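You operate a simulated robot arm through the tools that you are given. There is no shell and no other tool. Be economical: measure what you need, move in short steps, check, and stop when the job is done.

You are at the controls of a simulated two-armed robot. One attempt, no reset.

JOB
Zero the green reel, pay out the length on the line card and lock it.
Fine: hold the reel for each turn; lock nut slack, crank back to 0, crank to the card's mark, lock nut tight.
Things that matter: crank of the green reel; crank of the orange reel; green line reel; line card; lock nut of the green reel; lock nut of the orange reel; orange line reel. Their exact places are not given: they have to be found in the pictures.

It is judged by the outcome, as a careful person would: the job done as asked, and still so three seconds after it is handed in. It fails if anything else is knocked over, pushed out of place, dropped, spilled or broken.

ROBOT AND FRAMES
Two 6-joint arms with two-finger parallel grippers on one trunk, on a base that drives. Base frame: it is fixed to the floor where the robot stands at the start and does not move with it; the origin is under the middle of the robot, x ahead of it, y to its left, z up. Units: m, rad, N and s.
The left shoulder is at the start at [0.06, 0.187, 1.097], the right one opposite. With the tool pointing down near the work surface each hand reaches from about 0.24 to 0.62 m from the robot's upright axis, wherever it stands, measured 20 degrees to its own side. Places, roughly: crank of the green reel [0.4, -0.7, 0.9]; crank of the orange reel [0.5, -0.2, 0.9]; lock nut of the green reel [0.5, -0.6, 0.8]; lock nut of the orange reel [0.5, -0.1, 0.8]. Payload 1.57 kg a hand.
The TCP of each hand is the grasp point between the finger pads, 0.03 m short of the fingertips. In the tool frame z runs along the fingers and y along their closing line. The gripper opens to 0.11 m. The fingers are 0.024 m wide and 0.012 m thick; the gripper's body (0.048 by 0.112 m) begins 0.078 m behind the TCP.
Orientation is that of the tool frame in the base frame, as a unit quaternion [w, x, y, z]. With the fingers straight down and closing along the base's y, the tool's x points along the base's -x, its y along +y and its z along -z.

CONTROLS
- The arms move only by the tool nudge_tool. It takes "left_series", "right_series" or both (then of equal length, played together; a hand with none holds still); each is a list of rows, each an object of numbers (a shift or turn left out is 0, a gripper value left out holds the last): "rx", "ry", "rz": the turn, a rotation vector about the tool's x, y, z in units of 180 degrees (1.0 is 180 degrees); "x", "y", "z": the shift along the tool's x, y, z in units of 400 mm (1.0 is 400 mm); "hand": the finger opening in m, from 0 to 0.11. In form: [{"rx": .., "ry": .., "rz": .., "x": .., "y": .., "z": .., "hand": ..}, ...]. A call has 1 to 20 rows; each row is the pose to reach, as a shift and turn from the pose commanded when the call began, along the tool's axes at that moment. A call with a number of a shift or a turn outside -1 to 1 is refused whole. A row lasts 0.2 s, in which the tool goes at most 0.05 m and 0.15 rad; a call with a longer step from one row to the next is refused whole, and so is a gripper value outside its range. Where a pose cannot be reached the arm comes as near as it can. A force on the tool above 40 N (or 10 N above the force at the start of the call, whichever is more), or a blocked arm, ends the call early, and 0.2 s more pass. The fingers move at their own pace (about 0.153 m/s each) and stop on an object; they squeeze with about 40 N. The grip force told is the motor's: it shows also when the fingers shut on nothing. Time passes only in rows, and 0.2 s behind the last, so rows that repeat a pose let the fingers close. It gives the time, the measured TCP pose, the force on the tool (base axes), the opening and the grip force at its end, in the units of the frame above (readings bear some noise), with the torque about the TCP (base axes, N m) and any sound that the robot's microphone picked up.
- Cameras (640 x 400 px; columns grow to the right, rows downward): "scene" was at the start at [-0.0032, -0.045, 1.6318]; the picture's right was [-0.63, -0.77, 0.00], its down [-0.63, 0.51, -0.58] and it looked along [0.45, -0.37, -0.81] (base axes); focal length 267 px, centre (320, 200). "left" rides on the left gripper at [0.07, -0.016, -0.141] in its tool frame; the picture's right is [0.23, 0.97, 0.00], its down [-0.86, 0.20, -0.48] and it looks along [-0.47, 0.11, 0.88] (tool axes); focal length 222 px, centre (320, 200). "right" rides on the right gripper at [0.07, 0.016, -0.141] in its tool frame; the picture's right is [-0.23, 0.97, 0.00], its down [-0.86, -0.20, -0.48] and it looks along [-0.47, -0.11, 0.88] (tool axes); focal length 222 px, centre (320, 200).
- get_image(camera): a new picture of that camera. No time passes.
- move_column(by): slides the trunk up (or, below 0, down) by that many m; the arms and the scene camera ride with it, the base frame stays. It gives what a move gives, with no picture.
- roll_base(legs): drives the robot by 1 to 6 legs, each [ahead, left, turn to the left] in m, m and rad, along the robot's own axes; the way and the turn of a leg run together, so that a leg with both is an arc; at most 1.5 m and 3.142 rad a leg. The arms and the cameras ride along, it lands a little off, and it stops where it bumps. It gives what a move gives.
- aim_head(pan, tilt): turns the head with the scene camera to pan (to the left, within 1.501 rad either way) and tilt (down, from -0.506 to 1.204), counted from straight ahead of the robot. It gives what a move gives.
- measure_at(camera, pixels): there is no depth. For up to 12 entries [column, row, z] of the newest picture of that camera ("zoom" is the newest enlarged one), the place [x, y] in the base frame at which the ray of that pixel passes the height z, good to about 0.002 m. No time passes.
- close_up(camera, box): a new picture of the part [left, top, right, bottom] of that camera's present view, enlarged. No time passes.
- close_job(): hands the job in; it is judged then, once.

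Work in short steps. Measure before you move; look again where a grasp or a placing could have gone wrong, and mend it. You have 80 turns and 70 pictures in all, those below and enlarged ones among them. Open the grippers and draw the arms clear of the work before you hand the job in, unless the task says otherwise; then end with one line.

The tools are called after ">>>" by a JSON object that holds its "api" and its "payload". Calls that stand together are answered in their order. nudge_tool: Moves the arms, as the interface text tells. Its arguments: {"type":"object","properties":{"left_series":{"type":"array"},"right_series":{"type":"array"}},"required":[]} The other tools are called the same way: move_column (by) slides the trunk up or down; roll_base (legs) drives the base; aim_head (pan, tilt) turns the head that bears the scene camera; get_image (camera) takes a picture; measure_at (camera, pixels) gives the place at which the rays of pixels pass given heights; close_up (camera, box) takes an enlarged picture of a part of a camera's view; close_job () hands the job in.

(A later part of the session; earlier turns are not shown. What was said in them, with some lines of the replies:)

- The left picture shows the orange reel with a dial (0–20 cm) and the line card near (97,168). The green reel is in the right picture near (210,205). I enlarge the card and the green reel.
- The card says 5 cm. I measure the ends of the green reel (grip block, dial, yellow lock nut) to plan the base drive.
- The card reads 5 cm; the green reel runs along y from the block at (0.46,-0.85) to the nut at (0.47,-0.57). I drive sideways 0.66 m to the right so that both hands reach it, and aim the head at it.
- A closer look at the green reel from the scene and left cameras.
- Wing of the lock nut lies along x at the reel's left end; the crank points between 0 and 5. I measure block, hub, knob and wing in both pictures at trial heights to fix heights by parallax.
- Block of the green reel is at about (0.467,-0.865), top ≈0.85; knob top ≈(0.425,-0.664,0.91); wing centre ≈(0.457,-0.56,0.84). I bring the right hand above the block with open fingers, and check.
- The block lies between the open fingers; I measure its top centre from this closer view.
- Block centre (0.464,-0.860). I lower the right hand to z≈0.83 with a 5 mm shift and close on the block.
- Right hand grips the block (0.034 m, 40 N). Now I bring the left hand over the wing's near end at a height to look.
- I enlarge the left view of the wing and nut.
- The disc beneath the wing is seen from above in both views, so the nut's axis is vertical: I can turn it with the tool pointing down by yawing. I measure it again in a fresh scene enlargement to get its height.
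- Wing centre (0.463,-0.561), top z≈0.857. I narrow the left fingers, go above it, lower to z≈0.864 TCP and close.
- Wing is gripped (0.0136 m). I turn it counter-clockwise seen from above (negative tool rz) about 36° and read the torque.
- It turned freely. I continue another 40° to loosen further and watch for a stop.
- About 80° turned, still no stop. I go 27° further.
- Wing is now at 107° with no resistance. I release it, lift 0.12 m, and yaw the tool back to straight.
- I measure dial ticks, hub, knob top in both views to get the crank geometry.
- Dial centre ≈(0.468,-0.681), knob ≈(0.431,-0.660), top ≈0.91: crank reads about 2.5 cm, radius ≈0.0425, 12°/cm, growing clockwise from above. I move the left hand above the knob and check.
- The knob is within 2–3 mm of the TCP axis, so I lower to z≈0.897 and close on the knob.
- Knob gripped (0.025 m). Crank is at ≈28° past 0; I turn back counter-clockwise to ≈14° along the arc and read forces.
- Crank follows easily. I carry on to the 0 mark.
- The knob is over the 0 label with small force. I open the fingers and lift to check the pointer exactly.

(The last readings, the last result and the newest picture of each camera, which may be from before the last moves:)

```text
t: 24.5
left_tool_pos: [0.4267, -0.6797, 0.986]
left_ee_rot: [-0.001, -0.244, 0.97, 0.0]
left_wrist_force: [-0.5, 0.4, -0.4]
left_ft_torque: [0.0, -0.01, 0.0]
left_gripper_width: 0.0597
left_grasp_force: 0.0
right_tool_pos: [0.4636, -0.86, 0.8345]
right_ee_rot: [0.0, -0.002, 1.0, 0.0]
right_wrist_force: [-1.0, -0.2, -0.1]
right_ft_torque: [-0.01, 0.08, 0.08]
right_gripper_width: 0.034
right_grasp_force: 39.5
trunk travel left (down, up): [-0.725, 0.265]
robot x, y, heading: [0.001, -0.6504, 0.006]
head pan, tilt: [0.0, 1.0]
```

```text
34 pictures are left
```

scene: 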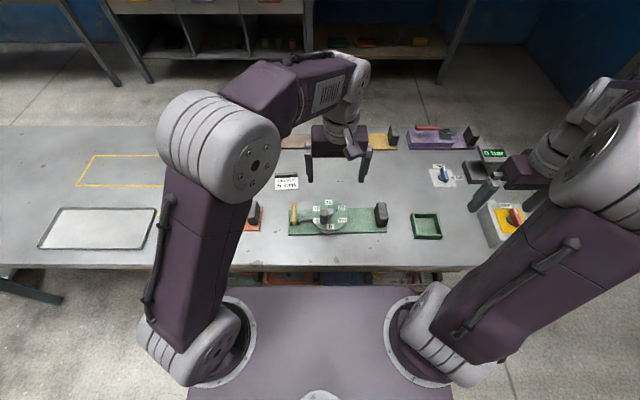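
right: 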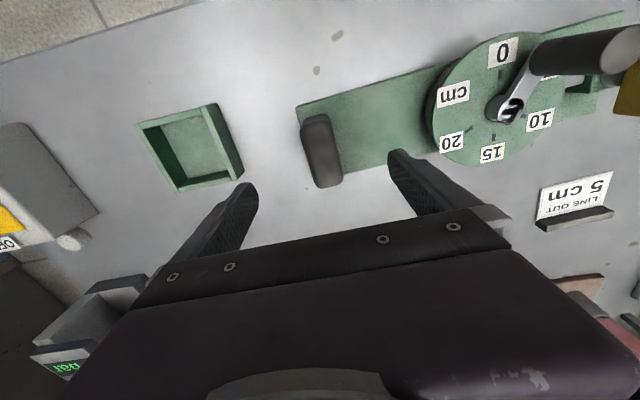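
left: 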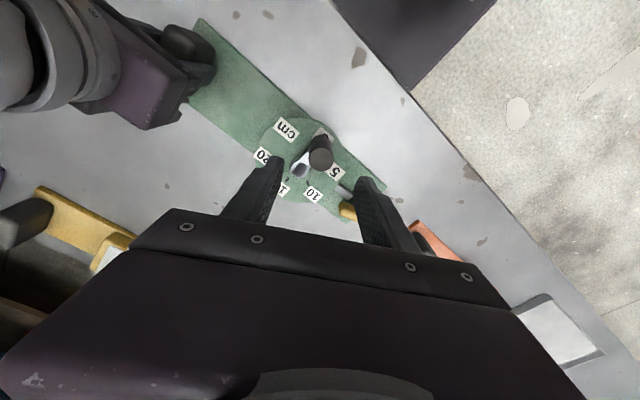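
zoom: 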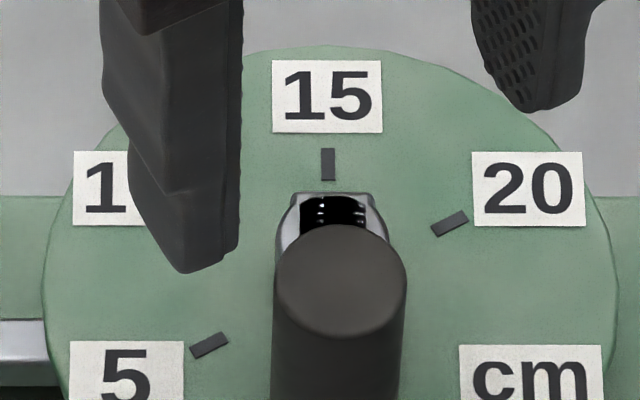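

The knob measures y=-0.6794 against the dial centre y≈-0.679, so it stands at 0. I re-grip the knob and turn 60° clockwise (12°/cm × 5 cm).

>>> {"api": "nudge_tool", "payload": {"left_series": [{"z": 0.1}, {"z": 0.2}, {"z": 0.21}, {"z": 0.21, "hand": 0.02}, {"z": 0.21, "hand": 0.0}, {"z": 0.21, "hand": 0.0}, {"z": 0.21, "x": -0.0074, "y": 0.0119, "rz": 0.0417}, {"z": 0.21, "x": -0.0164, "y": 0.0228, "rz": 0.0833}, {"z": 0.21, "x": -0.0267, "y": 0.0324, "rz": 0.125}, {"z": 0.21, "x": -0.0381, "y": 0.0405, "rz": 0.1667}, {"z": 0.21, "x": -0.0505, "y": 0.0472, "rz": 0.2083}, {"z": 0.21, "x": -0.0637, "y": 0.0521, "rz": 0.25}, {"z": 0.21, "x": -0.0774, "y": 0.0553, "rz": 0.2917}, {"z": 0.21, "x": -0.0914, "y": 0.0566, "rz": 0.3333}, {"z": 0.21, "x": -0.0914, "y": 0.0566, "rz": 0.3333}]}}

>>> {"api": "close_up", "payload": {"camera": "scene", "box": [286, 180, 382, 240]}}

```text
t: 27.7
left_tool_pos: [0.4476, -0.6429, 0.901]
left_ee_rot: [0.0, 0.276, 0.961, 0.001]
left_wrist_force: [-4.9, -7.6, -0.1]
left_ft_torque: [0.57, -0.26, -0.36]
left_gripper_width: 0.0251
left_grasp_force: 36.3
right_tool_pos: [0.4629, -0.8595, 0.834]
right_ee_rot: [0.001, -0.002, 1.0, 0.001]
right_wrist_force: [4.7, 8.3, 2.0]
right_ft_torque: [-0.16, 0.77, -0.77]
right_gripper_width: 0.034
right_grasp_force: 39.9
trunk travel left (down, up): [-0.725, 0.265]
robot x, y, heading: [0.0018, -0.6532, 0.009]
head pan, tilt: [0.0, 1.0]
```

```text
6.67 times, centred on (334, 210) of scene
```

zoom: 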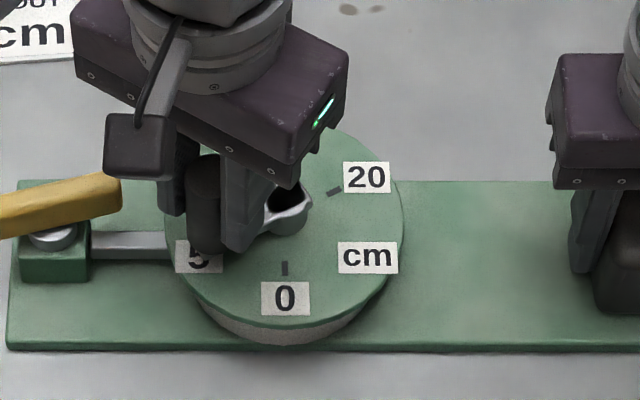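

The TCP stands at ≈58–60°. I open slightly, lift, and check the pointer against the 5 mark.

>>> {"api": "nudge_tool", "payload": {"left_series": [{"hand": 0.04}, {"hand": 0.045}, {"z": -0.1}, {"z": -0.21}, {"z": -0.25}]}}

>>> {"api": "close_up", "payload": {"camera": "scene", "box": [304, 192, 352, 222]}}

>>> {"api": "get_image", "payload": {"camera": "left"}}

```text
t: 28.9
left_tool_pos: [0.4448, -0.6417, 1.0002]
left_ee_rot: [0.0, 0.273, 0.962, 0.0]
left_wrist_force: [0.0, 0.1, -0.5]
left_ft_torque: [0.03, 0.01, -0.02]
left_gripper_width: 0.0453
left_grasp_force: 0.0
right_tool_pos: [0.4624, -0.8597, 0.8332]
right_ee_rot: [0.0, -0.004, 1.0, -0.001]
right_wrist_force: [-0.3, 0.0, 1.1]
right_ft_torque: [0.0, -0.18, -0.09]
right_gripper_width: 0.0338
right_grasp_force: 40.9
trunk travel left (down, up): [-0.725, 0.265]
robot x, y, heading: [0.0009, -0.6523, 0.004]
head pan, tilt: [0.0, 1.0]
```

```text
13.33 times, centred on (328, 207) of scene
```

zoom: 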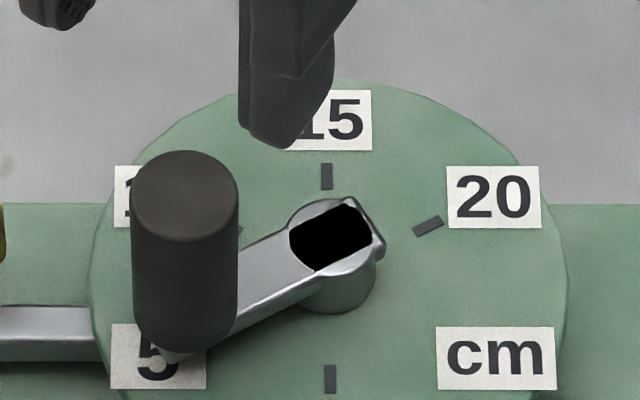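

```text
31 pictures are left
```

left: 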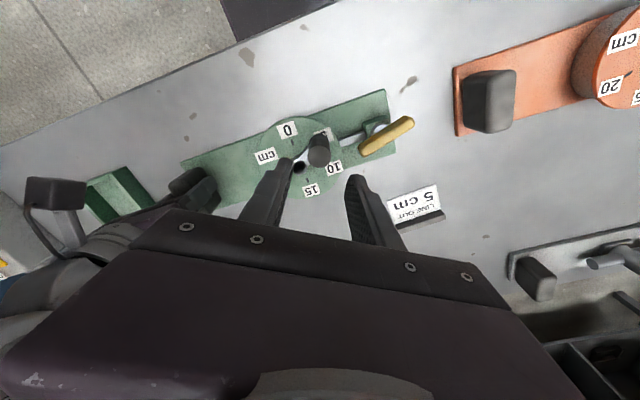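

>>> {"api": "measure_at", "payload": {"camera": "zoom", "pixels": [[185, 194, 0.91], [185, 194, 0.9], [326, 176, 0.833], [330, 379, 0.833], [428, 225, 0.833], [334, 237, 0.855], [170, 358, 0.85], [334, 237, 0.865]]}}

>>> {"api": "close_up", "payload": {"camera": "left", "box": [260, 110, 356, 200]}}

```text
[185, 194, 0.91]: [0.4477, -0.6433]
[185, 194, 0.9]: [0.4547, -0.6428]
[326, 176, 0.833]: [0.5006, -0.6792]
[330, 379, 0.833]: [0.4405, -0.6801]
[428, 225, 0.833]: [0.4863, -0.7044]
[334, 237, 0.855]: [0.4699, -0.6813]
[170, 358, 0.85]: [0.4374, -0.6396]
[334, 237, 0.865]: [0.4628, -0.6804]
```

```text
4.44 times, centred on (308, 155) of left
```

zoom: 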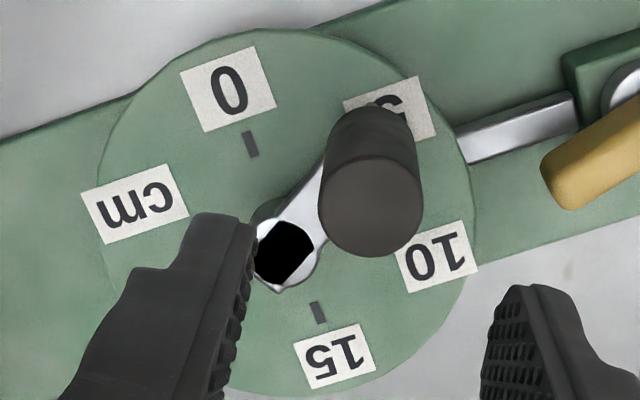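

>>> {"api": "measure_at", "payload": {"camera": "zoom", "pixels": [[283, 255, 0.855], [283, 255, 0.865], [375, 106, 0.845], [375, 106, 0.855], [250, 144, 0.833], [317, 312, 0.833], [370, 200, 0.91], [370, 200, 0.9]]}}

```text
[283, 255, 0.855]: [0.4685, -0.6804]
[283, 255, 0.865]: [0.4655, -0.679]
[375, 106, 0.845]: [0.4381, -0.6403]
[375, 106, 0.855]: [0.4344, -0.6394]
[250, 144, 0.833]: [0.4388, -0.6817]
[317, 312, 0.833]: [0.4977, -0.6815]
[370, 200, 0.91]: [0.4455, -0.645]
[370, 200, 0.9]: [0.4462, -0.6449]
```

The crank stands at about 59–60°, i.e. the 5 mark. Now I move above the wing nut and yaw the tool to match the wing (-107°).

>>> {"api": "nudge_tool", "payload": {"left_series": [{"x": 0.01, "y": 0.033, "rz": -0.04}, {"x": 0.02, "y": 0.066, "rz": -0.08}, {"x": 0.03, "y": 0.1, "rz": -0.12}, {"x": 0.04, "y": 0.133, "rz": -0.16}, {"x": 0.05, "y": 0.166, "rz": -0.2}, {"x": 0.059, "y": 0.199, "rz": -0.24}, {"x": 0.059, "y": 0.199, "rz": -0.28}, {"x": 0.059, "y": 0.199, "rz": -0.32}, {"x": 0.059, "y": 0.199, "rz": -0.36}, {"x": 0.059, "y": 0.199, "rz": -0.4}, {"x": 0.059, "y": 0.199, "rz": -0.44}, {"x": 0.059, "y": 0.199, "rz": -0.48}, {"x": 0.059, "y": 0.199, "rz": -0.52}, {"x": 0.059, "y": 0.199, "rz": -0.56}, {"x": 0.059, "y": 0.199, "rz": -0.6}, {"x": 0.059, "y": 0.199, "rz": -0.64}, {"x": 0.059, "y": 0.199, "rz": -0.68}, {"x": 0.059, "y": 0.199, "rz": -0.72}, {"x": 0.059, "y": 0.199, "rz": -0.767}]}}

>>> {"api": "get_image", "payload": {"camera": "scene"}}

```text
t: 32.9
left_tool_pos: [0.4693, -0.5636, 1.0011]
left_ee_rot: [0.001, 0.801, -0.599, 0.0]
left_wrist_force: [0.1, 0.2, 0.9]
left_ft_torque: [-0.01, 0.0, -0.03]
left_gripper_width: 0.0447
left_grasp_force: 0.0
right_tool_pos: [0.4634, -0.8581, 0.834]
right_ee_rot: [0.0, -0.002, 1.0, 0.0]
right_wrist_force: [0.7, 0.5, 0.2]
right_ft_torque: [0.0, -0.16, -0.1]
right_gripper_width: 0.0337
right_grasp_force: 40.0
trunk travel left (down, up): [-0.725, 0.265]
robot x, y, heading: [0.0017, -0.6551, 0.003]
head pan, tilt: [0.0, 1.0]
```

```text
29 pictures are left
```

scene: 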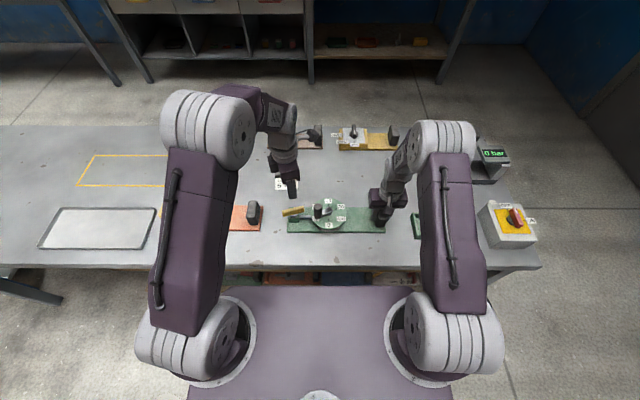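

Aligned. I lower onto the wing and close.

>>> {"api": "nudge_tool", "payload": {"left_series": [{"z": 0.1}, {"z": 0.2}, {"z": 0.3}, {"z": 0.34}, {"z": 0.34, "hand": 0.0}, {"z": 0.34, "hand": 0.0}]}}

>>> {"api": "close_up", "payload": {"camera": "scene", "box": [270, 170, 366, 240]}}

```text
t: 34.3
left_tool_pos: [0.4691, -0.5626, 0.8648]
left_ee_rot: [0.0, 0.8, -0.6, 0.0]
left_wrist_force: [0.5, 0.3, -0.2]
left_ft_torque: [-0.03, -0.03, 0.01]
left_gripper_width: 0.0134
left_grasp_force: 29.8
right_tool_pos: [0.4622, -0.8589, 0.8335]
right_ee_rot: [0.0, -0.003, 1.0, 0.0]
right_wrist_force: [-0.6, -1.5, -0.1]
right_ft_torque: [0.05, -0.1, 0.11]
right_gripper_width: 0.0339
right_grasp_force: 40.5
trunk travel left (down, up): [-0.725, 0.265]
robot x, y, heading: [-0.0007, -0.6529, 0.007]
head pan, tilt: [0.0, 1.0]
```

```text
5.71 times, centred on (318, 205) of scene
```

zoom: 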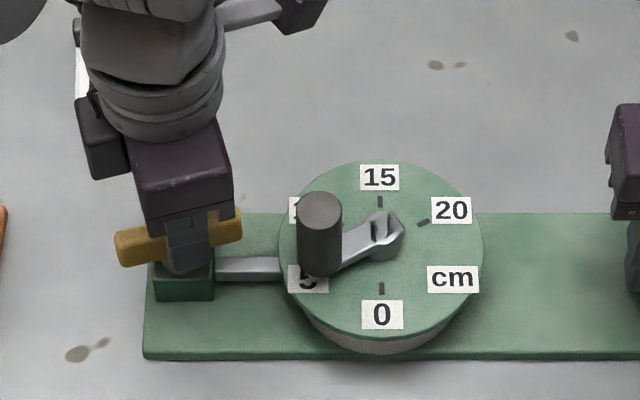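

Gripped with no side force. I turn clockwise 107° back to the wing's original direction.

>>> {"api": "nudge_tool", "payload": {"left_series": [{"rz": 0.04}, {"rz": 0.08}, {"rz": 0.12}, {"rz": 0.16}, {"rz": 0.2}, {"rz": 0.24}, {"rz": 0.28}, {"rz": 0.32}, {"rz": 0.36}, {"rz": 0.4}, {"rz": 0.44}, {"rz": 0.48}, {"rz": 0.52}, {"rz": 0.56}, {"rz": 0.593}]}}

>>> {"api": "close_up", "payload": {"camera": "scene", "box": [270, 170, 366, 240]}}

```text
t: 37.7
left_tool_pos: [0.4672, -0.5612, 0.8653]
left_ee_rot: [-0.001, 0.004, 1.0, 0.001]
left_wrist_force: [-1.6, 2.5, 0.8]
left_ft_torque: [-0.06, -0.48, -0.02]
left_gripper_width: 0.0134
left_grasp_force: 29.8
right_tool_pos: [0.4626, -0.8595, 0.8335]
right_ee_rot: [0.001, -0.001, 1.0, 0.0]
right_wrist_force: [1.8, -0.9, -1.1]
right_ft_torque: [0.14, 0.53, -0.47]
right_gripper_width: 0.0338
right_grasp_force: 40.4
trunk travel left (down, up): [-0.725, 0.265]
robot x, y, heading: [0.0035, -0.6528, 0.006]
head pan, tilt: [0.0, 1.0]
stopped in row 15 (left hand): the force on the tool passed its limit (the readings are from after the stop); the commanded pose is now the measured one
```

```text
5.71 times, centred on (318, 205) of scene
```

zoom: 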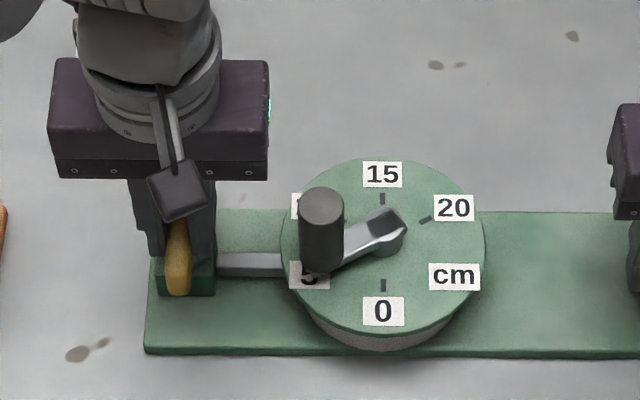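

The turn met a stop right at the original direction. I test with a further 8° to be sure it is tight.

>>> {"api": "nudge_tool", "payload": {"left_series": [{"rz": 0.015}, {"rz": 0.03}, {"rz": 0.045}]}}

>>> {"api": "close_up", "payload": {"camera": "scene", "box": [270, 170, 366, 240]}}

```text
t: 38.5
left_tool_pos: [0.4676, -0.5617, 0.8642]
left_ee_rot: [-0.002, 0.076, 0.997, 0.0]
left_wrist_force: [0.3, -1.7, -0.4]
left_ft_torque: [-0.11, -0.01, 1.08]
left_gripper_width: 0.0161
left_grasp_force: 31.3
right_tool_pos: [0.4625, -0.8608, 0.8348]
right_ee_rot: [0.0, -0.002, 1.0, 0.0]
right_wrist_force: [0.2, 1.3, -0.1]
right_ft_torque: [0.12, -0.12, -1.16]
right_gripper_width: 0.0339
right_grasp_force: 40.2
trunk travel left (down, up): [-0.725, 0.265]
robot x, y, heading: [0.0035, -0.6516, 0.003]
head pan, tilt: [0.0, 1.0]
```

```text
5.71 times, centred on (318, 205) of scene
```

zoom: 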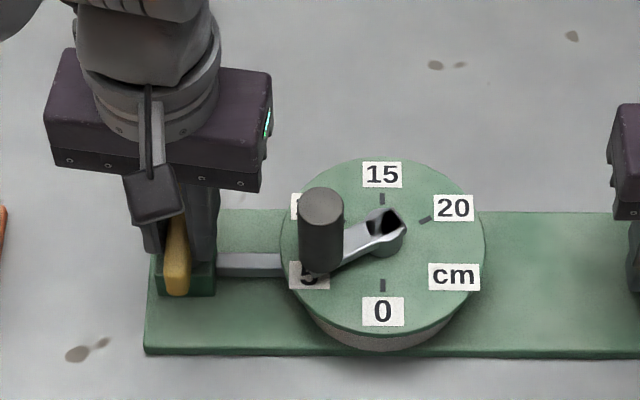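

Torque rose to 1.08 N m and the wing did not follow: it is tight at its stop. I open the left hand, lift away and check the crank.

>>> {"api": "nudge_tool", "payload": {"left_series": [{"rz": -0.03}, {"rz": -0.03, "hand": 0.04}, {"rz": -0.03, "hand": 0.05}, {"rz": -0.03, "z": -0.1}, {"rz": -0.03, "z": -0.2}, {"rz": -0.03, "z": -0.3}, {"rz": -0.03, "z": -0.4}, {"rz": -0.03, "z": -0.4, "y": 0.1}, {"rz": -0.03, "z": -0.4, "y": 0.2}]}}

>>> {"api": "close_up", "payload": {"camera": "scene", "box": [286, 180, 382, 240]}}

>>> {"api": "measure_at", "payload": {"camera": "zoom", "pixels": [[320, 200, 0.833]]}}

```text
t: 40.5
left_tool_pos: [0.4803, -0.4811, 1.0283]
left_ee_rot: [0.0, 0.03, 1.0, 0.0]
left_wrist_force: [-0.3, -0.9, 0.2]
left_ft_torque: [-0.05, 0.01, 0.02]
left_gripper_width: 0.0501
left_grasp_force: 0.1
right_tool_pos: [0.4626, -0.8608, 0.8334]
right_ee_rot: [0.0, -0.003, 1.0, -0.002]
right_wrist_force: [-0.5, 0.2, 0.2]
right_ft_torque: [0.14, -0.02, -0.04]
right_gripper_width: 0.0339
right_grasp_force: 39.8
trunk travel left (down, up): [-0.725, 0.265]
robot x, y, heading: [0.0053, -0.6558, 0.007]
head pan, tilt: [0.0, 1.0]
```

```text
6.67 times, centred on (334, 210) of scene
```

zoom: 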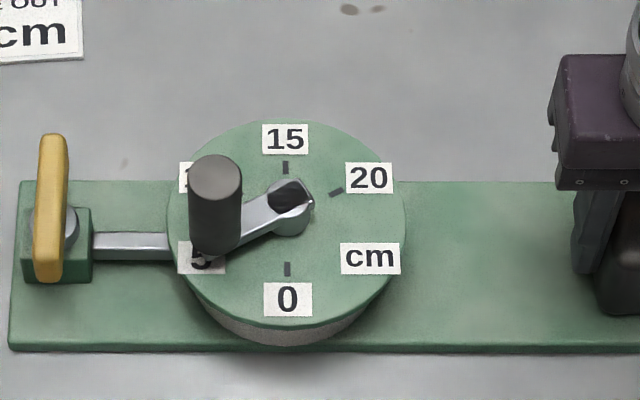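

```text
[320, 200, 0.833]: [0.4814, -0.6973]
```

For an undistorted check I put the left camera straight above the dial (tool at ≈(0.54,-0.664)).

>>> {"api": "nudge_tool", "payload": {"left_series": [{"x": -0.035, "y": -0.09}, {"x": -0.07, "y": -0.18}, {"x": -0.106, "y": -0.27}, {"x": -0.142, "y": -0.36}, {"x": -0.177, "y": -0.4475}, {"x": -0.177, "y": -0.4475}]}}

>>> {"api": "close_up", "payload": {"camera": "left", "box": [256, 30, 384, 130]}}

>>> {"api": "measure_at", "payload": {"camera": "zoom", "pixels": [[320, 200, 0.91], [320, 200, 0.833]]}}

```text
t: 41.9
left_tool_pos: [0.5418, -0.6655, 1.0228]
left_ee_rot: [-0.002, 0.028, 1.0, 0.001]
left_wrist_force: [-0.2, 0.4, -0.1]
left_ft_torque: [0.02, 0.02, 0.02]
left_gripper_width: 0.0502
left_grasp_force: 0.1
right_tool_pos: [0.4628, -0.8614, 0.8345]
right_ee_rot: [0.0, -0.003, 1.0, -0.002]
right_wrist_force: [-0.2, -0.5, -0.4]
right_ft_torque: [0.38, 0.11, -0.03]
right_gripper_width: 0.0337
right_grasp_force: 40.1
trunk travel left (down, up): [-0.725, 0.265]
robot x, y, heading: [0.0003, -0.6503, 0.005]
head pan, tilt: [0.0, 1.0]
```

```text
4.00 times, centred on (320, 80) of left
```

zoom: 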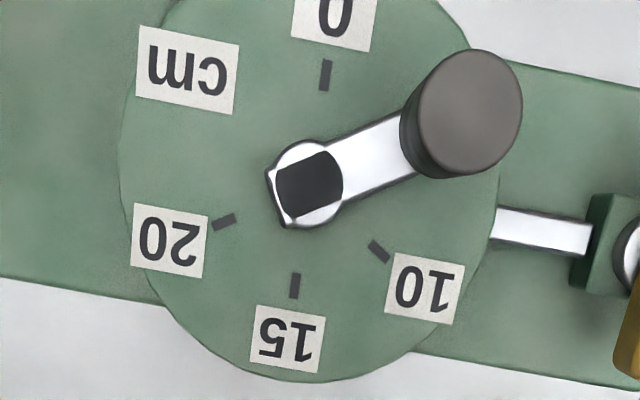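

```text
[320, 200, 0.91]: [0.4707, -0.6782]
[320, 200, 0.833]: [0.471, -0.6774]
```

>>> {"api": "measure_at", "payload": {"camera": "zoom", "pixels": [[325, 76, 0.833], [295, 286, 0.833], [224, 222, 0.833], [379, 251, 0.833], [307, 185, 0.86], [402, 147, 0.86], [468, 112, 0.91], [425, 122, 0.865], [370, 128, 0.86], [385, 190, 0.86]]}}

```text
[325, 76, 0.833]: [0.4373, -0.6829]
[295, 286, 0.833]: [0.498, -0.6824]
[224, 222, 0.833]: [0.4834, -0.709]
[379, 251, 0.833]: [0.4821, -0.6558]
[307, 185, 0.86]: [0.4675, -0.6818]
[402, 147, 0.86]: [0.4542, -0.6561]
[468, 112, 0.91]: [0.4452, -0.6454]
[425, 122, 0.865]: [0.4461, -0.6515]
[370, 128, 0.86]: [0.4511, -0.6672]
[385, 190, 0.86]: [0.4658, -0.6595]
```

Knob bearing is 58.8° against 59.3° for the 5 mark: right on 5 cm, nut tight. I release the block, lift the right hand and draw both arms clear.

>>> {"api": "nudge_tool", "payload": {"right_series": [{"hand": 0.06}, {"hand": 0.07}, {"z": -0.1}, {"z": -0.2}, {"z": -0.3}, {"z": -0.4}, {"z": -0.5}, {"z": -0.6}, {"z": -0.65, "y": -0.08}, {"z": -0.65, "y": -0.16}], "left_series": [{"z": 0}, {"z": 0}, {"z": -0.05}, {"z": -0.1}, {"z": -0.15}, {"z": -0.15, "y": 0.1}, {"z": -0.15, "y": 0.2}, {"z": -0.15, "y": 0.3}, {"z": -0.15, "y": 0.4}, {"z": -0.15, "y": 0.5, "hand": 0.11}]}}

>>> {"api": "get_image", "payload": {"camera": "scene"}}

>>> {"api": "close_up", "payload": {"camera": "scene", "box": [270, 160, 430, 260]}}

```text
t: 44.1
left_tool_pos: [0.5558, -0.4676, 1.0837]
left_ee_rot: [-0.001, 0.029, 1.0, 0.001]
left_wrist_force: [0.2, 0.4, 0.1]
left_ft_torque: [0.04, 0.03, -0.01]
left_gripper_width: 0.1101
left_grasp_force: 0.1
right_tool_pos: [0.4633, -0.9251, 1.0922]
right_ee_rot: [0.0, -0.002, 1.0, 0.0]
right_wrist_force: [-0.6, -0.3, -0.3]
right_ft_torque: [0.03, 0.01, 0.0]
right_gripper_width: 0.0703
right_grasp_force: 0.0
trunk travel left (down, up): [-0.725, 0.265]
robot x, y, heading: [0.0033, -0.6581, 0.005]
head pan, tilt: [0.0, 1.0]
```

```text
23 pictures are left
```

scene: 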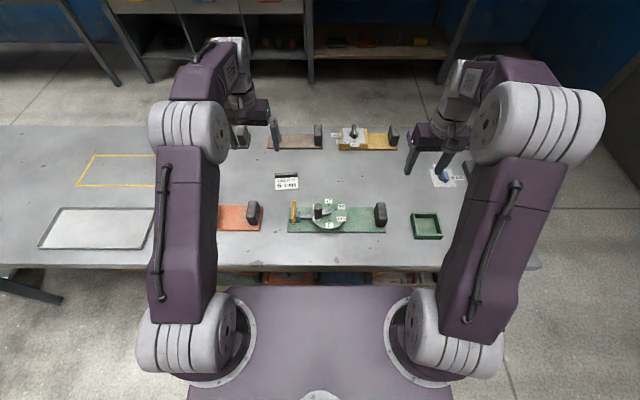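

```text
4.00 times, centred on (350, 210) of scene
```

zoom: 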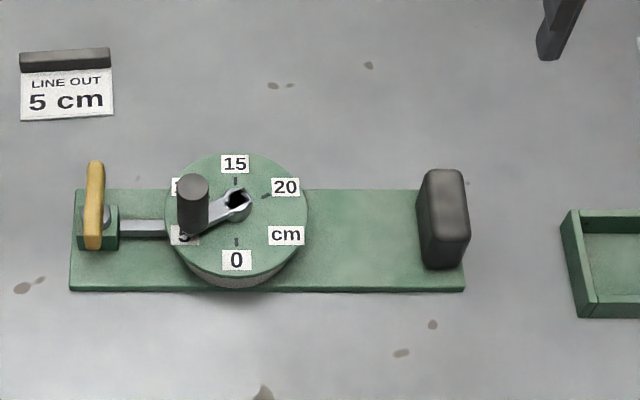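

Both arms are clear, the reel stands at 5 cm with its nut tight, and nothing else has moved. I hand the job in.

>>> {"api": "close_job", "payload": {}}

```text
The job is handed in.
```

The green reel was zeroed, paid out to 5 cm as the line card says, and its lock nut turned tight to its stop; the job is handed in.
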